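You operate a simulated robot arm through the tools that you are given. There is no shell and no other tool. Be economical: measure what you need, move in short steps, check, and stop when the job is done.

You run a simulated two-armed robot. Do the job below in one go: nothing can be reset, and whatever is moved stays where it is left.

TASK
Wipe up the spill on the short bench top with the wipe and put it back.

Only the result counts: the job must be done as asked and must still hold three seconds after the hand-in. Knocking over, shifting, dropping, spilling or breaking anything else fails it.

THE ROBOT
Two 7-joint arms with two-finger grippers on one trunk, on a base that drives. Base frame: it is fixed to the floor where the robot stands at the start and does not move with it; the origin is under the middle of the robot, x ahead of it, y to its left, z up; the surface under the hand at the start is at about z = 0.82. Lengths are in m, angles in rad, forces in N, time in s.
The left shoulder is at the start at [0.073, 0.216, 1.143], the right one opposite. With the tool pointing down near the work surface each hand reaches from about 0.3 to 0.82 m from the robot's upright axis, wherever it stands, measured 20 degrees to its own side. Payload 3.18 kg a hand.
The TCP of each hand is the grasp point between the finger pads, 0.03 m short of the fingertips. In the tool frame z runs along the fingers and y along their closing line. The gripper opens to 0.144 m. The gripper's body begins 0.103 m behind the TCP.
Orientation is told as [roll, pitch, yaw] about the base's x, y, z axes, in that order, counted from this pose: with the fingers straight down and closing along the base's y, the tool's x points along the base's -x, its y along +y and its z along -z.

THE INTERFACE
- The arms move only by the tool send_rows. It takes "left_moves", "right_moves" or both (then of equal length, played together; a hand with none holds still); each is a list of rows, each a list of 7 numbers: the shift along the base's x, y, z in cm, then the turn, a rotation vector about the base's x, y, z in degrees, then the opening, from 0 (shut) to 1 (fully open). In form: [[tx, ty, tz, ax, ay, az, hand], ...]. A call has 1 to 20 rows; each row shifts and turns the commanded pose from where the row before left it. A row lasts 0.2 s, in which the tool goes at most 0.05 m and 0.15 rad; a call with a longer step from one row to the next is refused whole, and so is a gripper value outside its range. Where a pose cannot be reached the arm comes as near as it can. A force on the tool above 40 N (or 10 N above the force at the start of the call, whichever is more), or a blocked arm, ends the call early, and 0.2 s more pass. The fingers move at their own pace and stop on an object; they squeeze with about 31 N. The grip force told is the motor's: it shows also when the fingers shut on nothing. Time passes only in rows, and 0.2 s behind the last, so rows that do not move let the fingers close. The reply holds the time, the measured pose of the TCP, the force on the tool along the base axes, the opening and the grip force, in the units named above and with some noise, with the torque about the TCP (base axes, N m) and any sound that the robot's microphone picked up.
- Cameras (640 x 400 px; columns grow to the right, rows downward): "scene" is now at [0.1535, -0.0286, 1.3217]; the picture's right is [-0.33, -0.94, 0.00], its down [-0.63, 0.22, -0.74] and it looks along [0.70, -0.24, -0.67] (base axes); focal length 255 px, centre (320, 200). "left" rides on the left gripper at [0.076, -0.016, -0.143] in its tool frame; the picture's right is [0.21, 0.98, 0.00], its down [-0.84, 0.18, -0.51] and it looks along [-0.50, 0.11, 0.86] (tool axes); focal length 218 px, centre (320, 200). "right" rides on the right gripper at [0.077, 0.016, -0.143] in its tool frame; the picture's right is [-0.21, 0.98, 0.00], its down [-0.84, -0.18, -0.51] and it looks along [-0.50, -0.11, 0.86] (tool axes); focal length 218 px, centre (320, 200). There is no depth. A picture from a camera that has moved, and an enlarged one, comes with that camera's place and axes in the base frame and with its lens.
- grab_frame(camera): a new picture of that camera. It takes no simulated time.
- lift_body(by): slides the trunk up (or, below 0, down) by that many m; the arms and the scene camera ride with it, the base frame stays. It gives what a move gives, with no picture.
- base_move(legs): drives the robot by 1 to 6 legs, each [ahead, left, turn to the left] in m, m and rad, along the robot's own axes; the way and the turn of a leg run together, so that a leg with both is an arc; at most 1.5 m and 3.142 rad a leg. The arms and the cameras ride along, it lands a little off, and it stops where it bumps. It gives what a move gives.
- head_to(pan, tilt): turns the head with the scene camera to pan (to the left, within 1.396 rad either way) and tilt (down, from -0.506 to 1.204), counted from straight ahead of the robot. It gives what a move gives.
- inspect(camera, box): a new picture of the part [left, top, right, bottom] of that camera's present view, enlarged. It takes no simulated time.
- close_job(): hands the job in; it is judged then, once.

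Go step by step. Nothing tells you exact positions but the pictures and the camera data: compare them with the known pose of the tool, close in by small moves and look again before you grip or let go. The budget is 120 turns and 100 pictures, counting those below and the enlarged ones. Unless the task says otherwise, let go and move clear before handing in, and close with one line.

The tools are called after "Call:" by a JSON object that holds its "api" and its "payload". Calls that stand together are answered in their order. send_rows: Moves the arms, as the interface text tells. Its arguments: {"type":"object","properties":{"left_moves":{"type":"array"},"right_moves":{"type":"array"}},"required":[]} The other tools are called the same way: lift_body (by) slides the trunk up or down; base_move (legs) drives the base; head_to (pan, tilt) turns the head that bears the scene camera; grab_frame (camera) takes a picture; inspect (camera, box) takes an enlarged picture of a part of a camera's view; close_job () hands the job in.

At the start:

```text
time_s: 0.0
left_tcp_pos: [0.48, 0.121, 1.0353]
left_tool_rot: [-0.002, -0.001, 0.001]
left_wrist_force: [-0.1, -0.5, -0.1]
left_torque: [0.01, 0.05, 0.01]
left_grip_width: 0.1441
left_finger_force: 0.0
right_tcp_pos: [0.3542, -0.2247, 1.0578]
right_tool_rot: [0.0, 0.001, -0.001]
right_wrist_force: [0.3, -0.2, -0.3]
right_torque: [-0.02, -0.01, -0.04]
right_grip_width: 0.144
right_finger_force: 0.1
trunk travel left (down, up): [-0.225, 0.144]
robot x, y, heading: [0.0016, -0.0001, -0.001]
head pan, tilt: [-0.333, 0.737]
```

scene: 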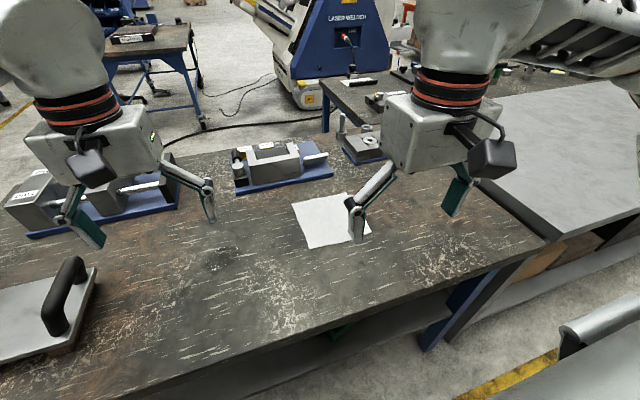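
right: 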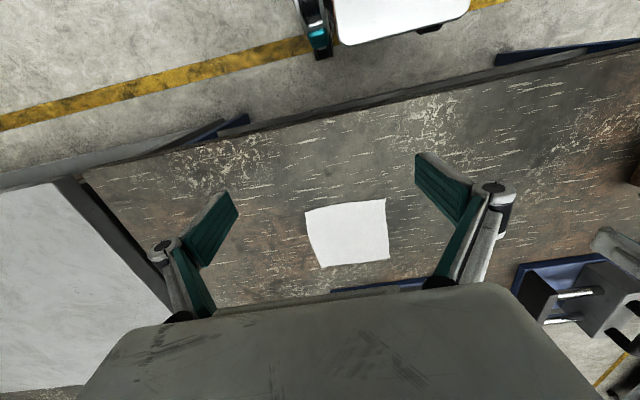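
left: 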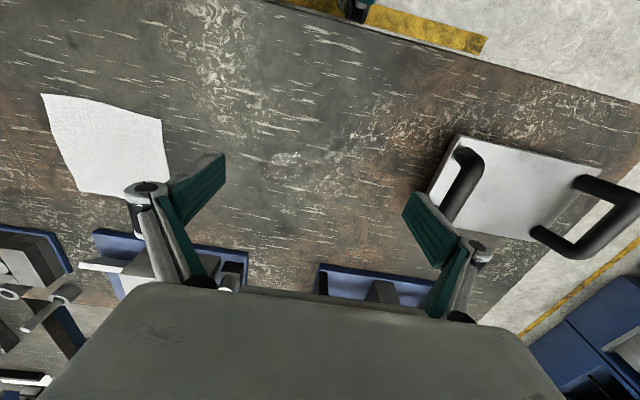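

I see a wooden bench ahead with a white wipe on it, and a grey-topped bench off to the right. I'll enlarge some views and look around to find the spill and work out which bench is the short one.

Call:
{"api": "inspect", "payload": {"camera": "left", "box": [200, 80, 400, 205]}}

Call:
{"api": "head_to", "payload": {"pan": -1.0, "tilt": 0.6}}

Call:
{"api": "grab_frame", "payload": {"camera": "scene"}}

Call:
{"api": "head_to", "payload": {"pan": 0.5, "tilt": 0.6}}

Call:
{"api": "grab_frame", "payload": {"camera": "scene"}}

```text
3.20 times, centred on (300, 142) of left
camera zoom: at [0.4048, 0.1036, 1.178], right [-0.21, 0.98, 0.0], down [0.84, 0.18, 0.51], along [0.5, 0.11, -0.86], focal length 698 px, centre (384, 384)
```

zoom: 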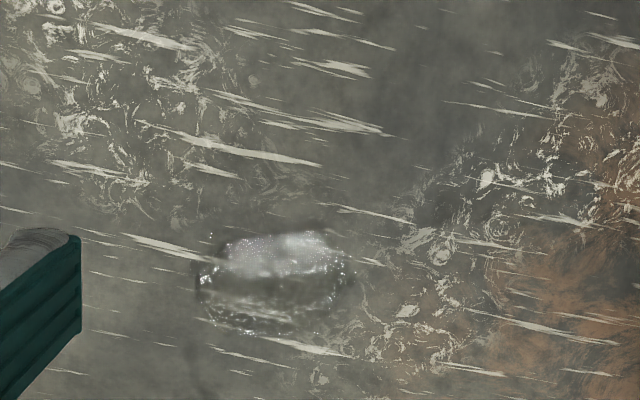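

```text
time_s: 1.0
left_tcp_pos: [0.4797, 0.1203, 1.0339]
left_tool_rot: [-0.002, 0.0, 0.002]
left_wrist_force: [-0.1, 0.0, -0.1]
left_torque: [0.0, 0.01, -0.03]
left_grip_width: 0.1441
left_finger_force: 0.0
right_tcp_pos: [0.3537, -0.2244, 1.0572]
right_tool_rot: [0.002, 0.001, -0.001]
right_wrist_force: [0.4, 0.8, -0.2]
right_torque: [0.04, 0.0, -0.03]
right_grip_width: 0.1442
right_finger_force: 0.2
trunk travel left (down, up): [-0.225, 0.144]
robot x, y, heading: [0.0024, 0.0015, 0.004]
head pan, tilt: [-1.0, 0.6]
```

```text
95 pictures are left
camera scene: at [0.1224, -0.0756, 1.3333], right [-0.84, -0.54, 0.0], down [-0.31, 0.48, -0.82], along [0.45, -0.69, -0.57], focal length 255 px, centre (320, 200)
```

scene: 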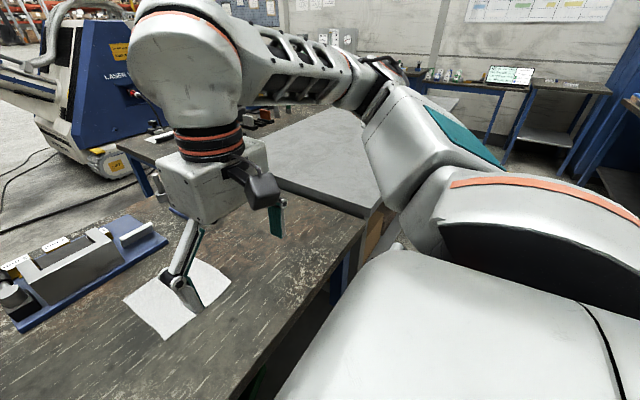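

```text
time_s: 2.6
left_tcp_pos: [0.4798, 0.1199, 1.0359]
left_tool_rot: [-0.003, 0.0, 0.001]
left_wrist_force: [-0.3, 0.4, 0.2]
left_torque: [-0.02, 0.01, 0.0]
left_grip_width: 0.1442
left_finger_force: 0.0
right_tcp_pos: [0.3535, -0.2251, 1.0583]
right_tool_rot: [0.001, 0.002, 0.001]
right_wrist_force: [0.2, -0.1, 0.6]
right_torque: [0.0, -0.01, 0.03]
right_grip_width: 0.1441
right_finger_force: 0.1
trunk travel left (down, up): [-0.225, 0.144]
robot x, y, heading: [-0.0013, -0.0027, -0.0]
head pan, tilt: [0.499, 0.6]
```

```text
94 pictures are left
camera scene: at [0.1522, 0.0409, 1.3334], right [0.48, -0.88, 0.0], down [-0.5, -0.27, -0.83], along [0.72, 0.39, -0.56], focal length 255 px, centre (320, 200)
```

scene: 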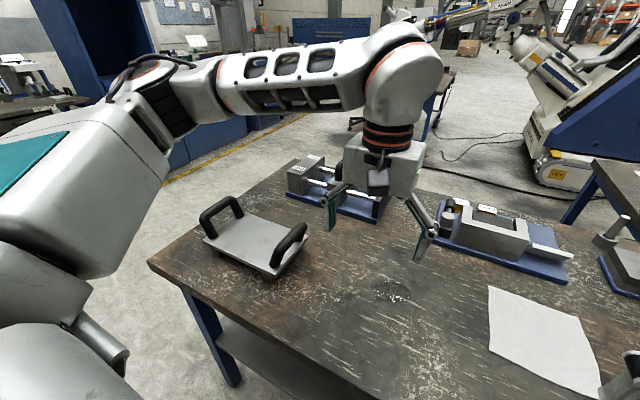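

The spill is near (0.555, 0.07) on the wooden bench, and the wipe is about 0.17 m square around (0.61, -0.21). Before I act I'll check the grey bench for another spill and decide which bench counts as the short one.

Call:
{"api": "head_to", "payload": {"pan": -0.75, "tilt": 0.35}}

Call:
{"api": "grab_frame", "payload": {"camera": "scene"}}

Call:
{"api": "inspect", "payload": {"camera": "right", "box": [270, 160, 430, 300]}}

Call:
{"api": "inspect", "payload": {"camera": "right", "box": [0, 170, 180, 400]}}

```text
time_s: 4.1
left_tcp_pos: [0.481, 0.1193, 1.0353]
left_tool_rot: [-0.002, 0.001, 0.0]
left_wrist_force: [-0.5, -0.3, -0.6]
left_torque: [-0.01, -0.01, -0.03]
left_grip_width: 0.1442
left_finger_force: 0.0
right_tcp_pos: [0.3538, -0.224, 1.0574]
right_tool_rot: [0.0, 0.003, 0.0]
right_wrist_force: [-0.4, 1.2, -0.3]
right_torque: [-0.01, 0.0, 0.01]
right_grip_width: 0.1441
right_finger_force: 0.1
trunk travel left (down, up): [-0.225, 0.144]
robot x, y, heading: [-0.0019, -0.0024, -0.001]
head pan, tilt: [-0.75, 0.351]
```

```text
93 pictures are left
camera scene: at [0.1428, -0.0647, 1.3561], right [-0.68, -0.73, 0.0], down [-0.25, 0.23, -0.94], along [0.69, -0.64, -0.34], focal length 255 px, centre (320, 200)
```

scene: 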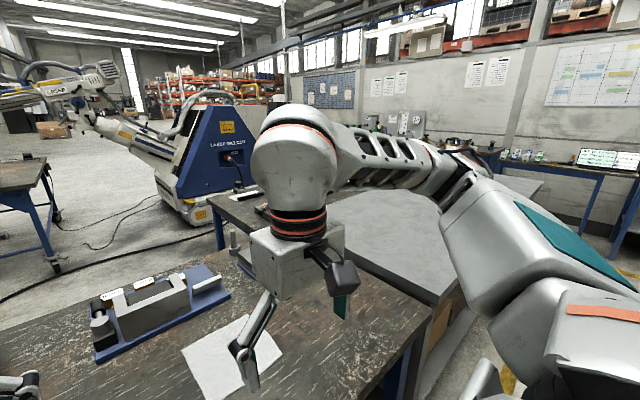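

```text
2.86 times, centred on (350, 230) of right
camera zoom: at [0.2779, -0.2093, 1.2004], right [0.21, 0.98, 0.0], down [0.84, -0.18, 0.51], along [0.5, -0.11, -0.86], focal length 624 px, centre (234, 114)
```

zoom: 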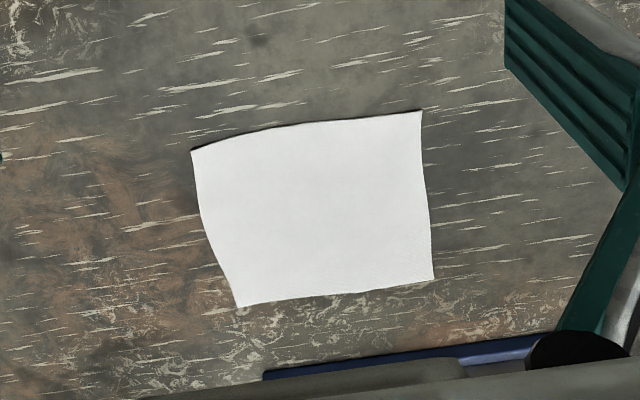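

```text
1.74 times, centred on (90, 285) of right
camera zoom: at [0.2779, -0.2093, 1.2004], right [0.21, 0.98, 0.0], down [0.84, -0.18, 0.51], along [0.5, -0.11, -0.86], focal length 380 px, centre (720, 52)
```

zoom: 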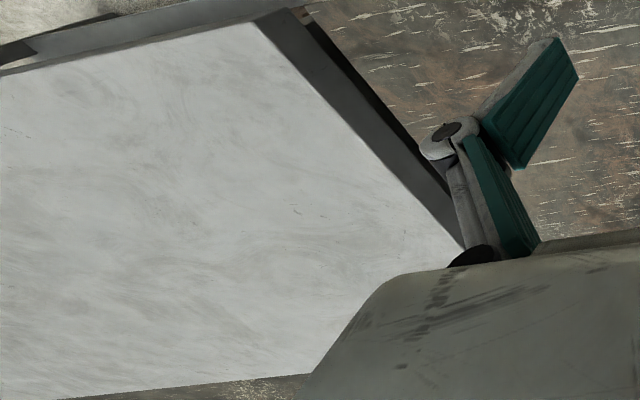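

The wooden bench is about 1.34 m long and the grey one at least 1.8 m, so the wooden bench is the short one and its spill is the target. I'll bring the right hand over the near edge of the wipe for a close look.

Call:
{"api": "send_rows", "payload": {"right_moves": [[3.5, 0.3, -2, 0, 0, 0, 1], [3.5, 0.3, -2, 0, 0, 0, 1], [3.5, 0.3, -2, 0, 0, 0, 1], [3.5, 0.3, -2, 0, 0, 0, 1], [2.5, 0.3, -2, 0, 0, 0, 1], [0, 0, -1.5, 0, 0, 0, 0.6], [0, 0, 0, 0, 0, 0, 0.6]]}}

Call:
{"api": "grab_frame", "payload": {"camera": "right"}}

Call:
{"api": "head_to", "payload": {"pan": -0.333, "tilt": 0.737}}

Call:
{"api": "grab_frame", "payload": {"camera": "scene"}}

```text
time_s: 5.7
left_tcp_pos: [0.4802, 0.1201, 1.035]
left_tool_rot: [-0.003, 0.0, 0.002]
left_wrist_force: [0.0, -0.1, -1.4]
left_torque: [0.0, 0.03, 0.02]
left_grip_width: 0.1443
left_finger_force: 0.1
right_tcp_pos: [0.5192, -0.2096, 0.9417]
right_tool_rot: [0.0, 0.001, 0.001]
right_wrist_force: [-0.1, -0.1, -0.3]
right_torque: [-0.03, -0.01, 0.01]
right_grip_width: 0.0862
right_finger_force: 0.1
trunk travel left (down, up): [-0.225, 0.144]
robot x, y, heading: [0.0, 0.0025, 0.003]
head pan, tilt: [-0.75, 0.351]
```

```text
90 pictures are left
camera right: at [0.443, -0.1948, 1.0848], right [0.21, 0.98, 0.0], down [0.84, -0.18, 0.51], along [0.5, -0.11, -0.86], focal length 218 px, centre (320, 200)
```

right: 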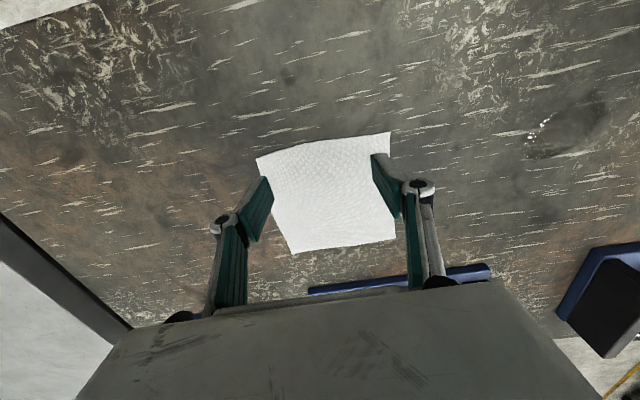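

```text
time_s: 6.5
left_tcp_pos: [0.4801, 0.1196, 1.0349]
left_tool_rot: [-0.002, 0.001, 0.002]
left_wrist_force: [0.3, -0.2, 0.5]
left_torque: [0.01, -0.02, 0.02]
left_grip_width: 0.1441
left_finger_force: 0.0
right_tcp_pos: [0.5193, -0.2108, 0.9418]
right_tool_rot: [0.0, 0.0, -0.001]
right_wrist_force: [0.5, -0.2, 0.0]
right_torque: [0.0, 0.02, 0.04]
right_grip_width: 0.0865
right_finger_force: 0.1
trunk travel left (down, up): [-0.225, 0.144]
robot x, y, heading: [-0.0006, -0.0023, -0.002]
head pan, tilt: [-0.333, 0.737]
```

```text
89 pictures are left
camera scene: at [0.1535, -0.0287, 1.3217], right [-0.33, -0.94, 0.0], down [-0.63, 0.22, -0.74], along [0.7, -0.24, -0.67], focal length 255 px, centre (320, 200)
```

scene: 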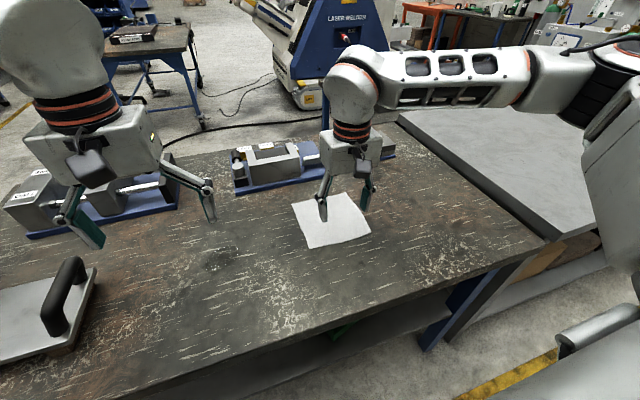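

The wipe spans about x 0.52–0.69 and y -0.295 to -0.128, and the spill is centred near (0.56, 0.08). I'll move the left arm out of the way and bring the right hand over the middle of the wipe.

Call:
{"api": "send_rows", "payload": {"left_moves": [[-1, 3, 3, 0, 0, 0, 1], [-1, 3.5, 2, 0, 0, 0, 1], [-1, 4, 1, 0, 0, 0, 1], [-1, 4, 1, 0, 0, 0, 1], [-1, 4, 0, 0, 0, 0, 1], [-1, 3, 0, 0, 0, 0, 1], [0, 0, 0, 0, 0, 0, 1]], "right_moves": [[2, 0, 0, 0, 0, 0, 0.4], [2, 0, 0, 0, 0, 0, 0.4], [2, 0, 0, 0, 0, 0, 0.4], [2, 0, 0, 0, 0, 0, 0.4], [0.6, 0, -2.5, 0, 0, 0, 0.4], [0, 0, -2.5, 0, 0, 0, 0.4], [0, 0, -2, 0, 0, 0, 0.4]]}}

Call:
{"api": "grab_frame", "payload": {"camera": "right"}}

Call:
{"api": "grab_frame", "payload": {"camera": "scene"}}

```text
time_s: 8.2
left_tcp_pos: [0.4226, 0.3359, 1.1059]
left_tool_rot: [0.001, 0.001, 0.003]
left_wrist_force: [1.0, -1.0, 0.5]
left_torque: [-0.01, -0.01, 0.02]
left_grip_width: 0.1439
left_finger_force: 0.1
right_tcp_pos: [0.6055, -0.2097, 0.8727]
right_tool_rot: [0.0, 0.0, -0.001]
right_wrist_force: [-0.3, 0.1, -0.2]
right_torque: [-0.03, -0.01, -0.05]
right_grip_width: 0.0576
right_finger_force: 0.0
trunk travel left (down, up): [-0.225, 0.144]
robot x, y, heading: [-0.001, -0.0006, -0.001]
head pan, tilt: [-0.333, 0.737]
```

```text
88 pictures are left
camera right: at [0.5302, -0.1941, 1.0158], right [0.21, 0.98, 0.0], down [0.84, -0.18, 0.51], along [0.49, -0.11, -0.86], focal length 218 px, centre (320, 200)
```

right: 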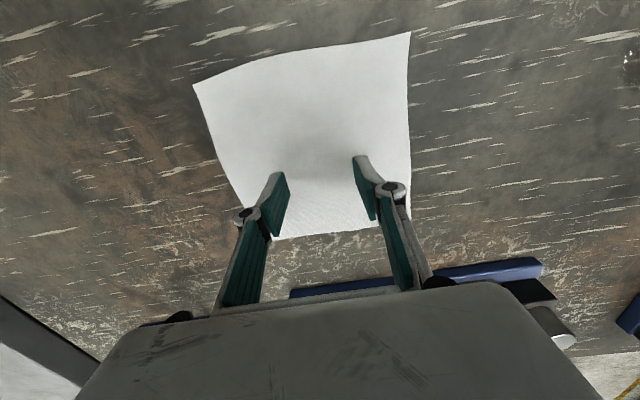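

```text
87 pictures are left
camera scene: at [0.1541, -0.0291, 1.3215], right [-0.33, -0.94, 0.0], down [-0.64, 0.22, -0.74], along [0.7, -0.24, -0.67], focal length 255 px, centre (320, 200)
```

scene: 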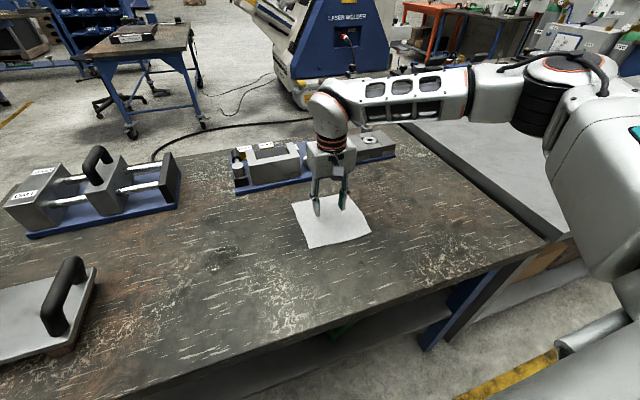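

The fingertips are about 2 cm above the middle of the wipe. I'll lower gently to contact with a small gap between the fingers.

Call:
{"api": "send_rows", "payload": {"right_moves": [[0, 0, -1, 0, 0, 0, 0.4], [0, 0, -0.5, 0, 0, 0, 0.4], [0, 0, -0.3, 0, 0, 0, 0.4], [0, 0, -0.2, 0, 0, 0, 0.4], [0, 0, -0.2, 0, 0, 0, 0.4], [0, 0, -0.1, 0, 0, 0, 0.4]]}}

```text
time_s: 9.6
left_tcp_pos: [0.4206, 0.3375, 1.1053]
left_tool_rot: [-0.002, 0.001, 0.001]
left_wrist_force: [-0.1, 1.0, -0.1]
left_torque: [0.01, -0.02, -0.02]
left_grip_width: 0.144
left_finger_force: 0.2
right_tcp_pos: [0.6041, -0.2098, 0.8518]
right_tool_rot: [0.001, 0.001, 0.0]
right_wrist_force: [-0.7, 0.3, 6.0]
right_torque: [-0.04, 0.02, -0.02]
right_grip_width: 0.0578
right_finger_force: 0.5
trunk travel left (down, up): [-0.225, 0.144]
robot x, y, heading: [-0.0007, -0.001, -0.001]
head pan, tilt: [-0.333, 0.737]
```

Contact is at TCP z ≈ 0.852 with 6 N, so I'll close the fingers to try to pinch the cloth.

Call:
{"api": "send_rows", "payload": {"right_moves": [[0, 0, 0, 0, 0, 0, 0.25], [0, 0, 0, 0, 0, 0, 0.1], [0, 0, 0, 0, 0, 0, 0], [0, 0, 0, 0, 0, 0, 0], [0, 0, 0, 0, 0, 0, 0]]}}

Call:
{"api": "grab_frame", "payload": {"camera": "right"}}

Call:
{"api": "inspect", "payload": {"camera": "scene", "box": [270, 150, 400, 260]}}

```text
time_s: 10.8
left_tcp_pos: [0.4207, 0.3358, 1.1054]
left_tool_rot: [-0.002, 0.002, 0.0]
left_wrist_force: [0.8, 0.3, 0.2]
left_torque: [0.0, -0.03, -0.05]
left_grip_width: 0.1438
left_finger_force: 0.2
right_tcp_pos: [0.6048, -0.2116, 0.8489]
right_tool_rot: [0.0, 0.001, 0.0]
right_wrist_force: [0.1, 0.1, -0.5]
right_torque: [0.01, 0.03, 0.0]
right_grip_width: 0.0071
right_finger_force: 36.0
trunk travel left (down, up): [-0.225, 0.144]
robot x, y, heading: [-0.0008, 0.0009, 0.002]
head pan, tilt: [-0.333, 0.737]
```

```text
86 pictures are left
camera right: at [0.5287, -0.1948, 0.9932], right [0.21, 0.98, 0.0], down [0.84, -0.18, 0.51], along [0.5, -0.11, -0.86], focal length 218 px, centre (320, 200)
```

right: 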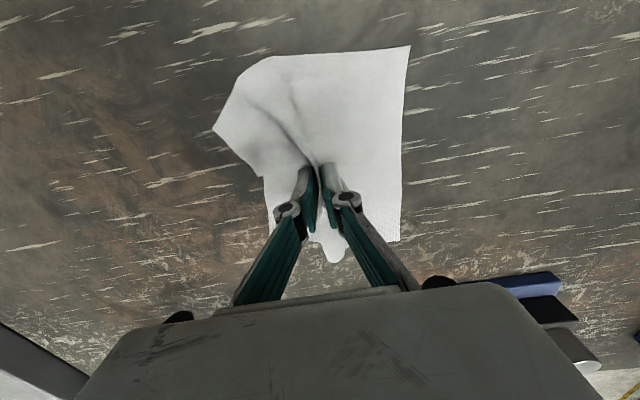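

```text
3.64 times, centred on (335, 205) of scene
camera zoom: at [0.1532, -0.0286, 1.3217], right [-0.33, -0.94, 0.0], down [-0.63, 0.22, -0.74], along [0.7, -0.24, -0.67], focal length 928 px, centre (266, 182)
```

zoom: 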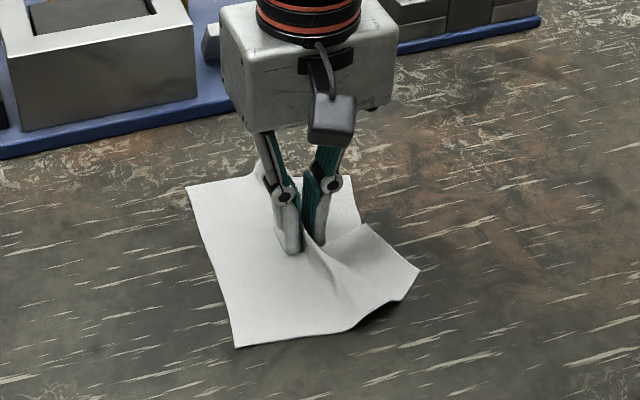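

The cloth is pinched firmly. I'll lift it, carry it over the spill and check how it hangs.

Call:
{"api": "send_rows", "payload": {"right_moves": [[0, 0, 2, 0, 0, 0, 0], [0, 0, 3, 0, 0, 0, 0], [0, 0, 4, 0, 0, 0, 0], [-0.5, 3, 3, 0, 0, 0, 0], [-0.5, 4, 0, 0, 0, 0, 0], [-0.5, 4, 0, 0, 0, 0, 0], [-0.5, 4, 0, 0, 0, 0, 0], [-0.5, 4, 0, 0, 0, 0, 0], [-0.5, 4, 0, 0, 0, 0, 0], [-0.5, 3, 0, 0, 0, 0, 0], [-0.5, 3, 0, 0, 0, 0, 0], [0, 0, 0, 0, 0, 0, 0], [0, 0, 0, 0, 0, 0, 0]]}}

Call:
{"api": "grab_frame", "payload": {"camera": "scene"}}

Call:
{"api": "grab_frame", "payload": {"camera": "right"}}

```text
time_s: 13.6
left_tcp_pos: [0.4209, 0.3364, 1.1054]
left_tool_rot: [0.0, 0.0, 0.0]
left_wrist_force: [-0.4, 0.4, 0.5]
left_torque: [-0.01, -0.02, 0.0]
left_grip_width: 0.1441
left_finger_force: 0.0
right_tcp_pos: [0.5645, 0.0811, 0.9711]
right_tool_rot: [0.0, 0.001, 0.001]
right_wrist_force: [0.5, -0.4, -1.6]
right_torque: [0.05, 0.06, -0.03]
right_grip_width: 0.0072
right_finger_force: 35.4
trunk travel left (down, up): [-0.225, 0.144]
robot x, y, heading: [0.0006, -0.0024, -0.001]
head pan, tilt: [-0.333, 0.737]
```

```text
84 pictures are left
camera scene: at [0.1534, -0.0283, 1.3217], right [-0.33, -0.94, 0.0], down [-0.63, 0.22, -0.74], along [0.7, -0.24, -0.67], focal length 255 px, centre (320, 200)
```

scene: 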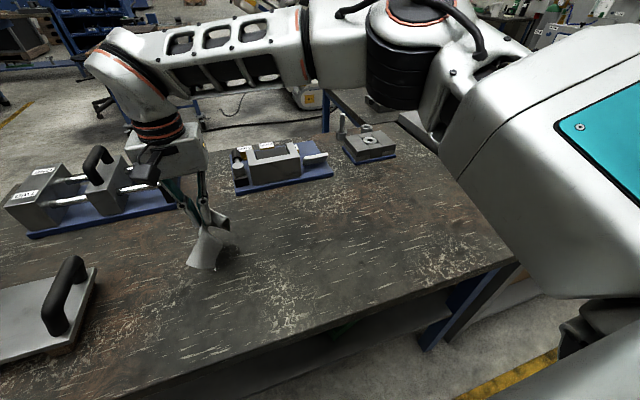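

```text
83 pictures are left
camera right: at [0.4889, 0.0964, 1.1127], right [0.21, 0.98, 0.0], down [0.84, -0.18, 0.51], along [0.5, -0.11, -0.86], focal length 218 px, centre (320, 200)
```

right: 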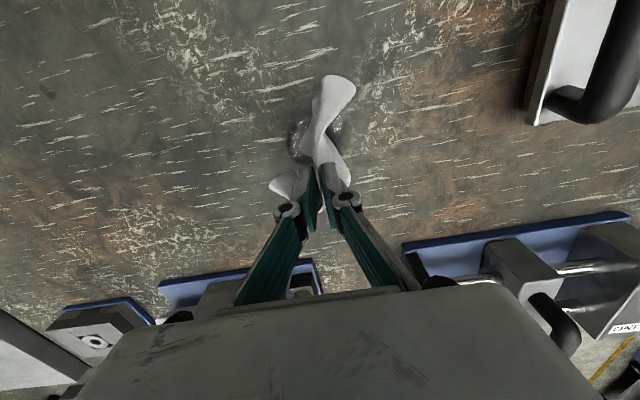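

The wipe hangs over the spill, which is centred near (0.565, 0.073). I'll lower it and rub gently across the whole patch.

Call:
{"api": "send_rows", "payload": {"right_moves": [[0, -0.8, -4, 0, 0, 0, 0], [0, 0, -4, 0, 0, 0, 0], [0, 0, -2.5, 0, 0, 0, 0], [0, 0, -1, 0, 0, 0, 0], [0, 0, -0.5, 0, 0, 0, 0], [0, 0, -0.2, 0, 0, 0, 0], [0, 2, 0, 0, 0, 0, 0], [0, 2, 0, 0, 0, 0, 0], [-2, 0, 0, 0, 0, 0, 0], [0, -2, 0, 0, 0, 0, 0], [0, -2, 0, 0, 0, 0, 0], [0, -2, 0, 0, 0, 0, 0], [0, -2, 0, 0, 0, 0, 0], [2, 0, 0, 0, 0, 0, 0], [0, 2, 0, 0, 0, 0, 0], [0, 2, 0, 0, 0, 0, 0], [0, 2, 0, 0, 0, 0, 0], [0, 2, 0, 0, 0, 0, 0]]}}

Call:
{"api": "grab_frame", "payload": {"camera": "right"}}

```text
time_s: 17.4
left_tcp_pos: [0.4193, 0.3373, 1.1069]
left_tool_rot: [0.0, 0.001, 0.001]
left_wrist_force: [-0.5, 0.4, -0.3]
left_torque: [0.0, 0.01, 0.01]
left_grip_width: 0.1439
left_finger_force: 0.1
right_tcp_pos: [0.5638, 0.1132, 0.849]
right_tool_rot: [0.001, 0.0, 0.002]
right_wrist_force: [1.8, 3.9, 12.9]
right_torque: [-0.15, 0.18, -0.02]
right_grip_width: 0.0052
right_finger_force: 28.3
trunk travel left (down, up): [-0.225, 0.144]
robot x, y, heading: [0.0013, 0.0007, -0.003]
head pan, tilt: [-0.333, 0.737]
```

```text
82 pictures are left
camera right: at [0.4876, 0.1282, 0.9919], right [0.21, 0.98, 0.0], down [0.84, -0.18, 0.51], along [0.5, -0.1, -0.86], focal length 218 px, centre (320, 200)
```

right: 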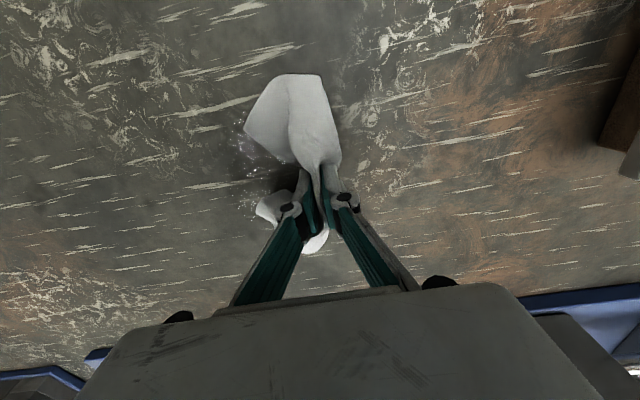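

The patch looks smaller, with some speckles left. I'll make more passes on both sides, then lift to look.

Call:
{"api": "send_rows", "payload": {"right_moves": [[2, 0, 0, 0, 0, 0, 0], [0, -2, 0, 0, 0, 0, 0], [0, -2, 0, 0, 0, 0, 0], [0, -2, 0, 0, 0, 0, 0], [0, -2, 0, 0, 0, 0, 0], [2, 0, 0, 0, 0, 0, 0], [0, 2, 0, 0, 0, 0, 0], [0, 2, 0, 0, 0, 0, 0], [0, 2, 0, 0, 0, 0, 0], [0, 2, 0, 0, 0, 0, 0], [0, 0, 3, 0, 0, 0, 0], [0, 0, 4, 0, 0, 0, 0], [0, -3, 4, 0, 0, 0, 0], [0, -4, 0, 0, 0, 0, 0], [-2, -4, 0, 0, 0, 0, 0], [-3, -4, 0, 0, 0, 0, 0], [0, 0, 0, 0, 0, 0, 0]]}}

Call:
{"api": "grab_frame", "payload": {"camera": "right"}}

Call:
{"api": "inspect", "payload": {"camera": "scene", "box": [140, 200, 300, 300]}}

Call:
{"api": "grab_frame", "payload": {"camera": "left"}}

```text
time_s: 20.9
left_tcp_pos: [0.4218, 0.3375, 1.1043]
left_tool_rot: [-0.001, 0.0, 0.003]
left_wrist_force: [0.5, -0.1, 0.0]
left_torque: [-0.04, 0.03, 0.0]
left_grip_width: 0.1438
left_finger_force: 0.1
right_tcp_pos: [0.5542, -0.0375, 0.956]
right_tool_rot: [0.001, 0.002, -0.001]
right_wrist_force: [0.1, -0.8, 2.3]
right_torque: [-0.37, 0.01, 0.01]
right_grip_width: 0.0016
right_finger_force: 27.5
trunk travel left (down, up): [-0.225, 0.144]
robot x, y, heading: [0.0003, 0.0, -0.002]
head pan, tilt: [-0.333, 0.737]
```

```text
81 pictures are left
camera right: at [0.4789, -0.0222, 1.0991], right [0.21, 0.98, 0.0], down [0.84, -0.18, 0.51], along [0.5, -0.11, -0.86], focal length 218 px, centre (320, 200)
```

right: 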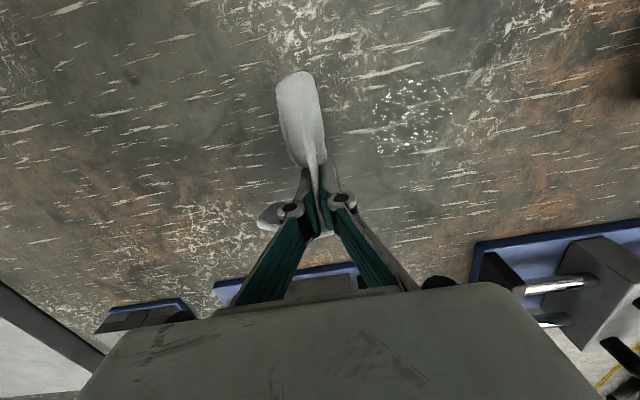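

```text
4.00 times, centred on (220, 250) of scene
camera zoom: at [0.154, -0.0279, 1.3215], right [-0.33, -0.94, 0.0], down [-0.64, 0.22, -0.74], along [0.7, -0.24, -0.67], focal length 1021 px, centre (720, 0)
```

zoom: 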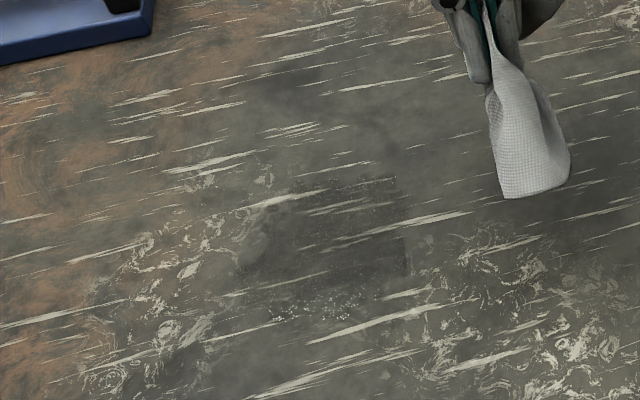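

```text
79 pictures are left
camera left: at [0.3462, 0.3211, 1.2475], right [-0.21, 0.98, 0.0], down [0.84, 0.18, 0.51], along [0.49, 0.11, -0.86], focal length 218 px, centre (320, 200)
```

left: 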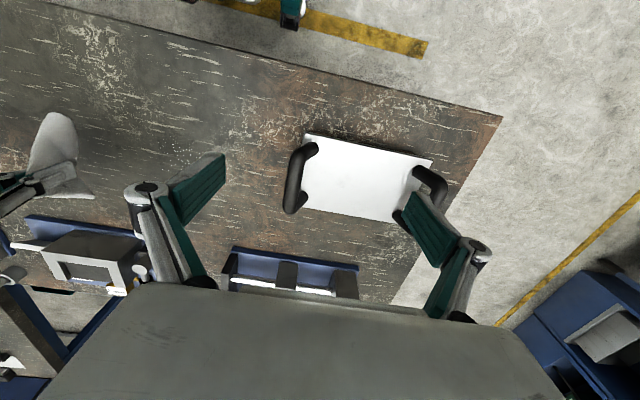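

The puddle is gone, but a film of specks remains around x 0.50–0.60, y 0.035–0.125, mostly on the near side. I'll wipe again, concentrating there.

Call:
{"api": "send_rows", "payload": {"right_moves": [[-1.5, 4, 0, 0, 0, 0, 0], [-1.5, 4, -2, 0, 0, 0, 0], [-1.4, 4, -4, 0, 0, 0, 0], [-1, 4.5, -3, 0, 0, 0, 0], [0, 0, -1.3, 0, 0, 0, 0], [0, 0, -0.5, 0, 0, 0, 0], [0, -2.5, 0, 0, 0, 0, 0], [0, -2.5, 0, 0, 0, 0, 0], [0, -2.5, 0, 0, 0, 0, 0], [0, -2.5, 0, 0, 0, 0, 0], [1.5, 0, 0, 0, 0, 0, 0], [0, 2.5, 0, 0, 0, 0, 0], [0, 2.5, 0, 0, 0, 0, 0], [0, 2.5, 0, 0, 0, 0, 0], [0, 2.5, 0, 0, 0, 0, 0], [1.5, 0, 0, 0, 0, 0, 0], [0, -2.5, 0, 0, 0, 0, 0], [0, -2.5, 0, 0, 0, 0, 0], [0, -2.5, 0, 0, 0, 0, 0], [0, -2.5, 0, 0, 0, 0, 0]]}}

Call:
{"api": "grab_frame", "payload": {"camera": "right"}}

```text
refused: row 3 steps farther than a row can; nothing moved
```

```text
78 pictures are left
camera right: at [0.4789, -0.0222, 1.0991], right [0.21, 0.98, 0.0], down [0.84, -0.18, 0.51], along [0.5, -0.11, -0.86], focal length 218 px, centre (320, 200)
```

right: 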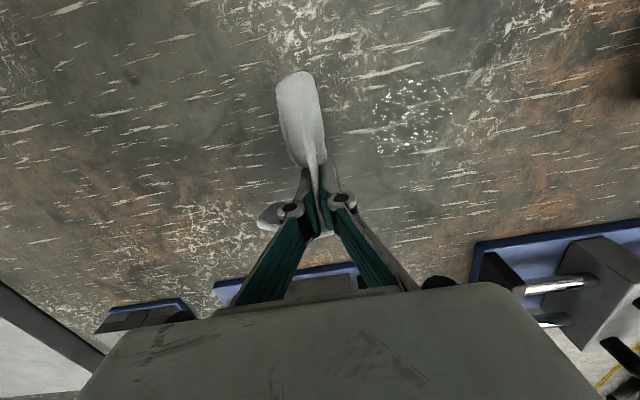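

One step was too long and the call was refused, so nothing moved. I'll split the approach into shorter rows and send it again.

Call:
{"api": "send_rows", "payload": {"right_moves": [[-1.5, 4, 0, 0, 0, 0, 0], [-1.5, 4, 0, 0, 0, 0, 0], [-1.4, 4, 0, 0, 0, 0, 0], [-1, 4.5, 0, 0, 0, 0, 0], [0, 0, -4.5, 0, 0, 0, 0], [0, 0, -4.5, 0, 0, 0, 0], [0, 0, -1.3, 0, 0, 0, 0], [0, 0, -0.5, 0, 0, 0, 0], [0, -3, 0, 0, 0, 0, 0], [0, -3, 0, 0, 0, 0, 0], [0, -4, 0, 0, 0, 0, 0], [1.5, 0, 0, 0, 0, 0, 0], [0, 3, 0, 0, 0, 0, 0], [0, 3, 0, 0, 0, 0, 0], [0, 4, 0, 0, 0, 0, 0], [1.5, 0, 0, 0, 0, 0, 0], [0, -3, 0, 0, 0, 0, 0], [0, -3, 0, 0, 0, 0, 0], [0, -4, 0, 0, 0, 0, 0]]}}

Call:
{"api": "grab_frame", "payload": {"camera": "right"}}

```text
time_s: 24.9
left_tcp_pos: [0.4209, 0.3349, 1.1061]
left_tool_rot: [0.001, 0.001, 0.001]
left_wrist_force: [0.0, 0.2, -0.6]
left_torque: [0.05, 0.04, 0.02]
left_grip_width: 0.144
left_finger_force: 0.0
right_tcp_pos: [0.5288, 0.0271, 0.849]
right_tool_rot: [0.0, 0.0, 0.002]
right_wrist_force: [-0.4, 1.8, 7.5]
right_torque: [-0.1, 0.05, 0.01]
right_grip_width: 0.0021
right_finger_force: 26.2
trunk travel left (down, up): [-0.225, 0.144]
robot x, y, heading: [-0.0025, -0.001, -0.004]
head pan, tilt: [-0.333, 0.737]
```

```text
77 pictures are left
camera right: at [0.4541, 0.0425, 0.9917], right [0.21, 0.98, 0.0], down [0.84, -0.18, 0.51], along [0.5, -0.1, -0.86], focal length 218 px, centre (320, 200)
```

right: 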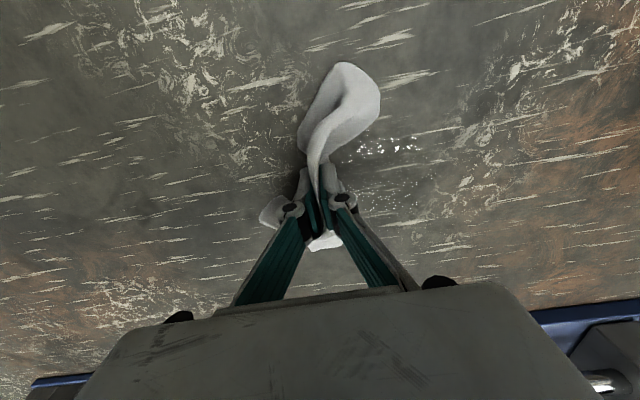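

Some specks remain near (0.518, 0.096) and faintly at (0.565, 0.076). I'll continue with further stripes.

Call:
{"api": "send_rows", "payload": {"right_moves": [[-1, 0, 0, 0, 0, 0, 0], [0, 3, 0, 0, 0, 0, 0], [0, 4, 0, 0, 0, 0, 0], [0, 4, 0, 0, 0, 0, 0], [2.5, 0, 0, 0, 0, 0, 0], [0, -3, 0, 0, 0, 0, 0], [0, -4, 0, 0, 0, 0, 0], [0, -4, 0, 0, 0, 0, 0], [1.2, 0, 0, 0, 0, 0, 0], [0, 3, 0, 0, 0, 0, 0], [0, 4, 0, 0, 0, 0, 0], [0, 4, 0, 0, 0, 0, 0], [-4.7, 0, 0, 0, 0, 0, 0], [0, -3, 0, 0, 0, 0, 0], [0, -4, 0, 0, 0, 0, 0], [0, -4, 0, 0, 0, 0, 0], [0, 0, 3, 0, 0, 0, 0], [0, -4, 3, 0, 0, 0, 0], [0, -4, 2, 0, 0, 0, 0], [0, 0, 0, 0, 0, 0, 0]]}}

Call:
{"api": "grab_frame", "payload": {"camera": "right"}}

Call:
{"api": "inspect", "payload": {"camera": "scene", "box": [140, 200, 300, 300]}}

```text
time_s: 27.7
left_tcp_pos: [0.42, 0.3363, 1.1059]
left_tool_rot: [0.001, 0.001, 0.002]
left_wrist_force: [-0.2, -0.7, -0.7]
left_torque: [0.02, 0.02, 0.02]
left_grip_width: 0.1443
left_finger_force: 0.0
right_tcp_pos: [0.5622, 0.1179, 0.849]
right_tool_rot: [0.005, -0.003, -0.052]
right_wrist_force: [-0.4, 2.8, 26.2]
right_torque: [0.75, 0.2, 0.0]
right_grip_width: 0.0048
right_finger_force: 38.2
trunk travel left (down, up): [-0.225, 0.144]
robot x, y, heading: [-0.0018, -0.0022, 0.001]
head pan, tilt: [-0.333, 0.737]
stopped in row 13 (right hand): the force on the tool passed its limit at 113 N (the readings are from after the stop); the commanded pose is now the measured one
```

```text
76 pictures are left
camera right: at [0.487, 0.1359, 0.9911], right [0.26, 0.97, 0.01], down [0.83, -0.23, 0.51], along [0.5, -0.13, -0.86], focal length 218 px, centre (320, 200)
```

right: 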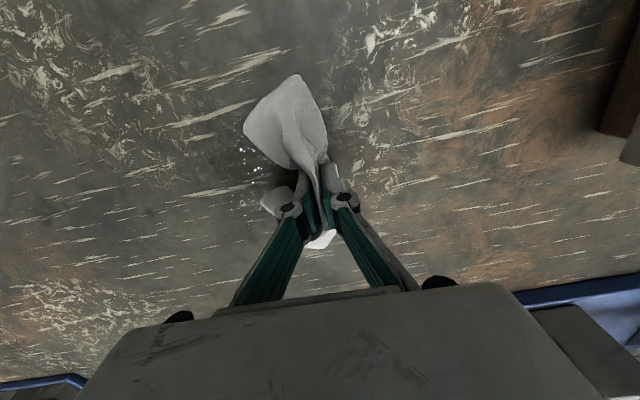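

```text
4.00 times, centred on (220, 250) of scene
camera zoom: at [0.1517, -0.0294, 1.3221], right [-0.33, -0.94, 0.0], down [-0.63, 0.22, -0.74], along [0.7, -0.24, -0.67], focal length 1021 px, centre (720, 0)
```

zoom: 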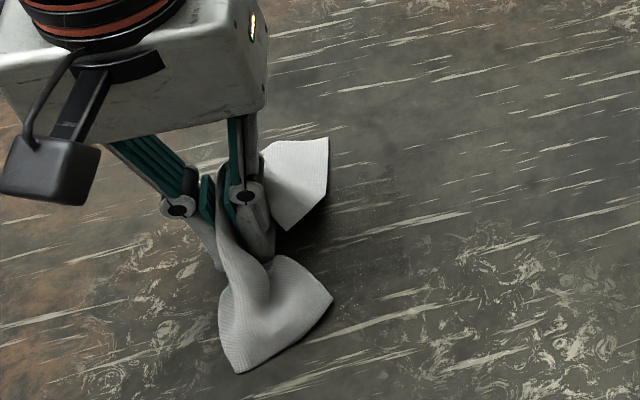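

A fast step jammed and the force limit stopped it. I'll lift, straighten the small yaw and look again.

Call:
{"api": "send_rows", "payload": {"right_moves": [[0, 0, 3, 0, 0, 0, 0], [0, 0, 4, 0, 0, 3, 0], [0, -3, 3, 0, 0, 0, 0], [0, -4, 0, 0, 0, 0, 0], [0, -4, 0, 0, 0, 0, 0], [0, -4, 0, 0, 0, 0, 0], [0, 0, 0, 0, 0, 0, 0]]}}

Call:
{"api": "grab_frame", "payload": {"camera": "right"}}

Call:
{"api": "inspect", "payload": {"camera": "scene", "box": [140, 200, 300, 300]}}

```text
time_s: 29.3
left_tcp_pos: [0.4207, 0.3376, 1.1051]
left_tool_rot: [-0.002, 0.003, 0.001]
left_wrist_force: [-0.2, 0.7, 0.1]
left_torque: [-0.04, 0.01, 0.02]
left_grip_width: 0.1437
left_finger_force: 0.0
right_tcp_pos: [0.5613, -0.0269, 0.9488]
right_tool_rot: [0.004, -0.006, 0.01]
right_wrist_force: [-0.1, -2.7, 2.8]
right_torque: [-0.14, 0.04, 0.03]
right_grip_width: 0.0027
right_finger_force: 31.5
trunk travel left (down, up): [-0.225, 0.144]
robot x, y, heading: [0.0026, 0.0009, 0.004]
head pan, tilt: [-0.333, 0.737]
```

```text
74 pictures are left
camera right: at [0.4843, -0.0125, 1.091], right [0.2, 0.98, 0.0], down [0.84, -0.17, 0.51], along [0.5, -0.1, -0.86], focal length 218 px, centre (320, 200)
```

right: 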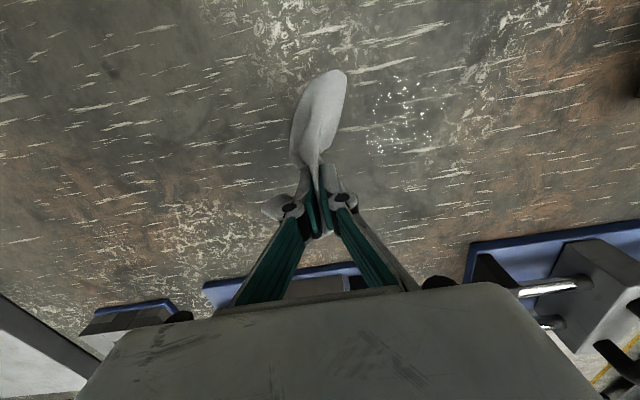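

```text
4.00 times, centred on (220, 250) of scene
camera zoom: at [0.1536, -0.028, 1.3216], right [-0.33, -0.94, 0.0], down [-0.63, 0.22, -0.74], along [0.7, -0.24, -0.67], focal length 1021 px, centre (720, 0)
```

zoom: 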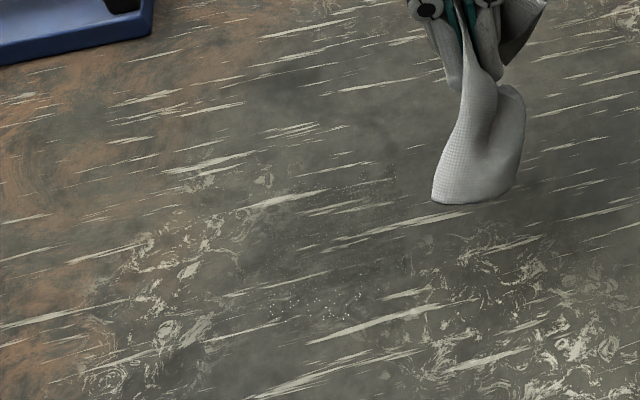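

The film keeps fading but still covers the patch thinly. I'll make another set of slower stripes with a lighter press.

Call:
{"api": "send_rows", "payload": {"right_moves": [[-2, 4, 0, 0, 0, 0, 0], [-2, 4, 0, 0, 0, 0, 0], [-1.5, 4, 0, 0, 0, 0, 0], [0, 3, 0, 0, 0, 0, 0], [0, 0, -4.5, 0, 0, 0, 0], [0, 0, -4, 0, 0, 0, 0], [0, 0, -1, 0, 0, 0, 0], [0, 0, -0.3, 0, 0, 0, 0], [0, -2.5, 0, 0, 0, 0, 0], [0, -2.5, 0, 0, 0, 0, 0], [0, -2.5, 0, 0, 0, 0, 0], [0, -2.5, 0, 0, 0, 0, 0], [1.2, 0, 0, 0, 0, 0, 0], [0, 2.5, 0, 0, 0, 0, 0], [0, 2.5, 0, 0, 0, 0, 0], [0, 2.5, 0, 0, 0, 0, 0], [0, 2.5, 0, 0, 0, 0, 0], [1.2, 0, 0, 0, 0, 0, 0]]}}

Call:
{"api": "send_rows", "payload": {"right_moves": [[0, -2.5, 0, 0, 0, 0, 0], [0, -2.5, 0, 0, 0, 0, 0], [0, -2.5, 0, 0, 0, 0, 0], [0, -2.5, 0, 0, 0, 0, 0], [1.2, 0, 0, 0, 0, 0, 0], [0, 2.5, 0, 0, 0, 0, 0], [0, 2.5, 0, 0, 0, 0, 0], [0, 2.5, 0, 0, 0, 0, 0], [0, 2.5, 0, 0, 0, 0, 0], [1.2, 0, 0, 0, 0, 0, 0], [0, -2.5, 0, 0, 0, 0, 0], [0, -2.5, 0, 0, 0, 0, 0], [0, -2.5, 0, 0, 0, 0, 0], [0, -2.5, 0, 0, 0, 0, 0], [1.2, 0, 0, 0, 0, 0, 0], [0, 2.5, 0, 0, 0, 0, 0], [0, 2.5, 0, 0, 0, 0, 0], [0, 2.5, 0, 0, 0, 0, 0], [0, 2.5, 0, 0, 0, 0, 0]]}}

Call:
{"api": "grab_frame", "payload": {"camera": "right"}}

```text
time_s: 33.1
left_tcp_pos: [0.4217, 0.3359, 1.1045]
left_tool_rot: [0.0, 0.005, 0.001]
left_wrist_force: [0.5, -0.7, -0.1]
left_torque: [-0.02, -0.03, 0.0]
left_grip_width: 0.1442
left_finger_force: 0.1
right_tcp_pos: [0.5308, 0.1203, 0.8488]
right_tool_rot: [0.006, -0.005, 0.01]
right_wrist_force: [0.3, -1.0, 5.2]
right_torque: [-0.1, 0.0, 0.01]
right_grip_width: 0.0038
right_finger_force: 25.1
trunk travel left (down, up): [-0.225, 0.144]
robot x, y, heading: [0.0017, 0.0003, 0.002]
head pan, tilt: [-0.333, 0.737]
```

```text
time_s: 37.1
left_tcp_pos: [0.4213, 0.3372, 1.1054]
left_tool_rot: [-0.001, 0.004, 0.002]
left_wrist_force: [0.1, 0.4, 0.1]
left_torque: [-0.01, 0.04, -0.02]
left_grip_width: 0.144
left_finger_force: 0.0
right_tcp_pos: [0.5698, 0.1175, 0.8507]
right_tool_rot: [0.008, -0.004, -0.002]
right_wrist_force: [-0.3, -0.3, 1.9]
right_torque: [-0.15, -0.05, 0.05]
right_grip_width: 0.0012
right_finger_force: 25.4
trunk travel left (down, up): [-0.225, 0.144]
robot x, y, heading: [-0.0027, 0.0006, 0.005]
head pan, tilt: [-0.333, 0.737]
```

```text
72 pictures are left
camera right: at [0.4934, 0.1318, 0.9932], right [0.21, 0.98, 0.01], down [0.84, -0.19, 0.51], along [0.5, -0.1, -0.86], focal length 218 px, centre (320, 200)
```

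right: 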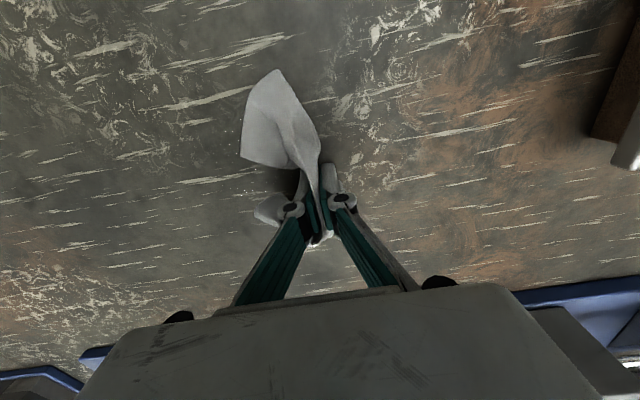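

The specks are almost gone. One more reverse round, then lift aside and look.

Call:
{"api": "send_rows", "payload": {"right_moves": [[0, -2.5, -0.1, 0, 0, 0, 0], [0, -2.5, 0, 0, 0, 0, 0], [0, -2.5, 0, 0, 0, 0, 0], [0, -2.5, 0, 0, 0, 0, 0], [-1.7, 0, 0, 0, 0, 0, 0], [0, 2.5, 0, 0, 0, 0, 0], [0, 2.5, 0, 0, 0, 0, 0], [0, 2.5, 0, 0, 0, 0, 0], [0, 2.5, 0, 0, 0, 0, 0], [-1.7, 0, 0, 0, 0, 0, 0], [0, -2.5, 0, 0, 0, 0, 0], [0, -2.5, 0, 0, 0, 0, 0], [0, -2.5, 0, 0, 0, 0, 0], [0, -2.5, 0, 0, 0, 0, 0], [-1.7, 0, 0, 0, 0, 0, 0], [0, 2.5, 0, 0, 0, 0, 0], [0, 2.5, 0, 0, 0, 0, 0], [0, 2.5, 0, 0, 0, 0, 0], [0, 2.5, 0, 0, 0, 0, 0]]}}

Call:
{"api": "send_rows", "payload": {"right_moves": [[-1.2, 0, 0, 0, 0, 0, 0], [0, -2.5, 0, 0, 0, 0, 0], [0, -2.5, 0, 0, 0, 0, 0], [0, -2.5, 0, 0, 0, 0, 0], [0, -2.5, 0, 0, 0, 0, 0], [0, 0, 3, 0, 0, 0, 0], [0, 0, 4, 0, 0, 0, 0], [0, -3, 3, 0, 0, 0, 0], [0, -4, 0, 0, 0, 0, 0], [2, -4, 0, 0, 0, 0, 0], [2, -1, 0, 0, 0, 0, 0], [0, 0, 0, 0, 0, 0, 0]]}}

Call:
{"api": "grab_frame", "payload": {"camera": "right"}}

Call:
{"api": "inspect", "payload": {"camera": "scene", "box": [140, 200, 300, 300]}}

```text
time_s: 41.1
left_tcp_pos: [0.422, 0.3379, 1.1045]
left_tool_rot: [-0.003, 0.004, 0.002]
left_wrist_force: [0.0, -0.3, -0.1]
left_torque: [-0.01, -0.05, 0.0]
left_grip_width: 0.144
left_finger_force: 0.0
right_tcp_pos: [0.5142, 0.1235, 0.8492]
right_tool_rot: [0.002, -0.006, 0.009]
right_wrist_force: [0.4, -1.5, 1.1]
right_torque: [-0.16, -0.04, 0.03]
right_grip_width: 0.0035
right_finger_force: 25.7
trunk travel left (down, up): [-0.225, 0.144]
robot x, y, heading: [0.0033, 0.0024, 0.002]
head pan, tilt: [-0.333, 0.737]
```

```text
time_s: 43.7
left_tcp_pos: [0.4203, 0.3358, 1.105]
left_tool_rot: [0.002, 0.002, 0.001]
left_wrist_force: [0.1, -0.9, 0.3]
left_torque: [0.0, 0.0, -0.01]
left_grip_width: 0.1442
left_finger_force: 0.1
right_tcp_pos: [0.5421, -0.0995, 0.9481]
right_tool_rot: [0.004, -0.008, 0.01]
right_wrist_force: [0.0, 0.7, 1.8]
right_torque: [-0.01, 0.08, 0.01]
right_grip_width: 0.0016
right_finger_force: 26.1
trunk travel left (down, up): [-0.225, 0.144]
robot x, y, heading: [-0.0015, -0.0048, -0.007]
head pan, tilt: [-0.333, 0.737]
```

```text
71 pictures are left
camera right: at [0.4664, -0.0856, 1.0916], right [0.2, 0.98, 0.01], down [0.84, -0.17, 0.51], along [0.5, -0.1, -0.86], focal length 218 px, centre (320, 200)
```

right: 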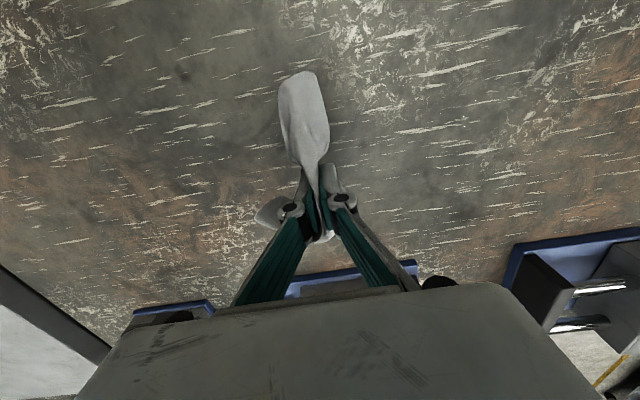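

```text
4.00 times, centred on (220, 250) of scene
camera zoom: at [0.1533, -0.0289, 1.3217], right [-0.33, -0.94, 0.0], down [-0.63, 0.22, -0.74], along [0.7, -0.24, -0.67], focal length 1021 px, centre (720, 0)
```

zoom: 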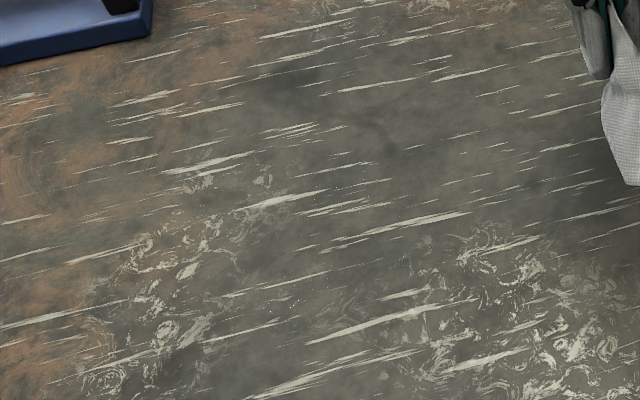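

The spill is almost invisible now, so I'll enlarge the spot to look for traces.

Call:
{"api": "inspect", "payload": {"camera": "right", "box": [400, 60, 560, 180]}}

Call:
{"api": "inspect", "payload": {"camera": "scene", "box": [195, 235, 245, 285]}}

```text
3.33 times, centred on (480, 120) of right
camera zoom: at [0.4664, -0.0856, 1.0916], right [0.2, 0.98, 0.01], down [0.84, -0.17, 0.51], along [0.5, -0.1, -0.86], focal length 728 px, centre (-213, 467)
```

zoom: 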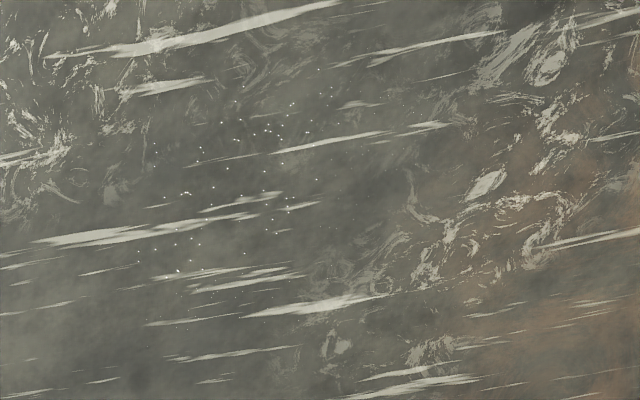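

```text
8.00 times, centred on (220, 260) of scene
camera zoom: at [0.1533, -0.0289, 1.3217], right [-0.33, -0.94, 0.0], down [-0.63, 0.22, -0.74], along [0.7, -0.24, -0.67], focal length 2042 px, centre (1120, -280)
```

zoom: 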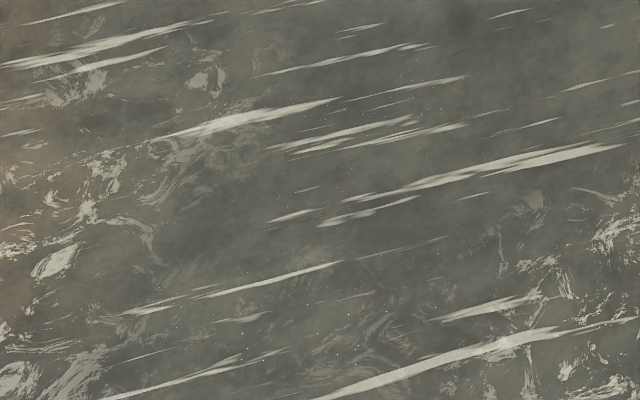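

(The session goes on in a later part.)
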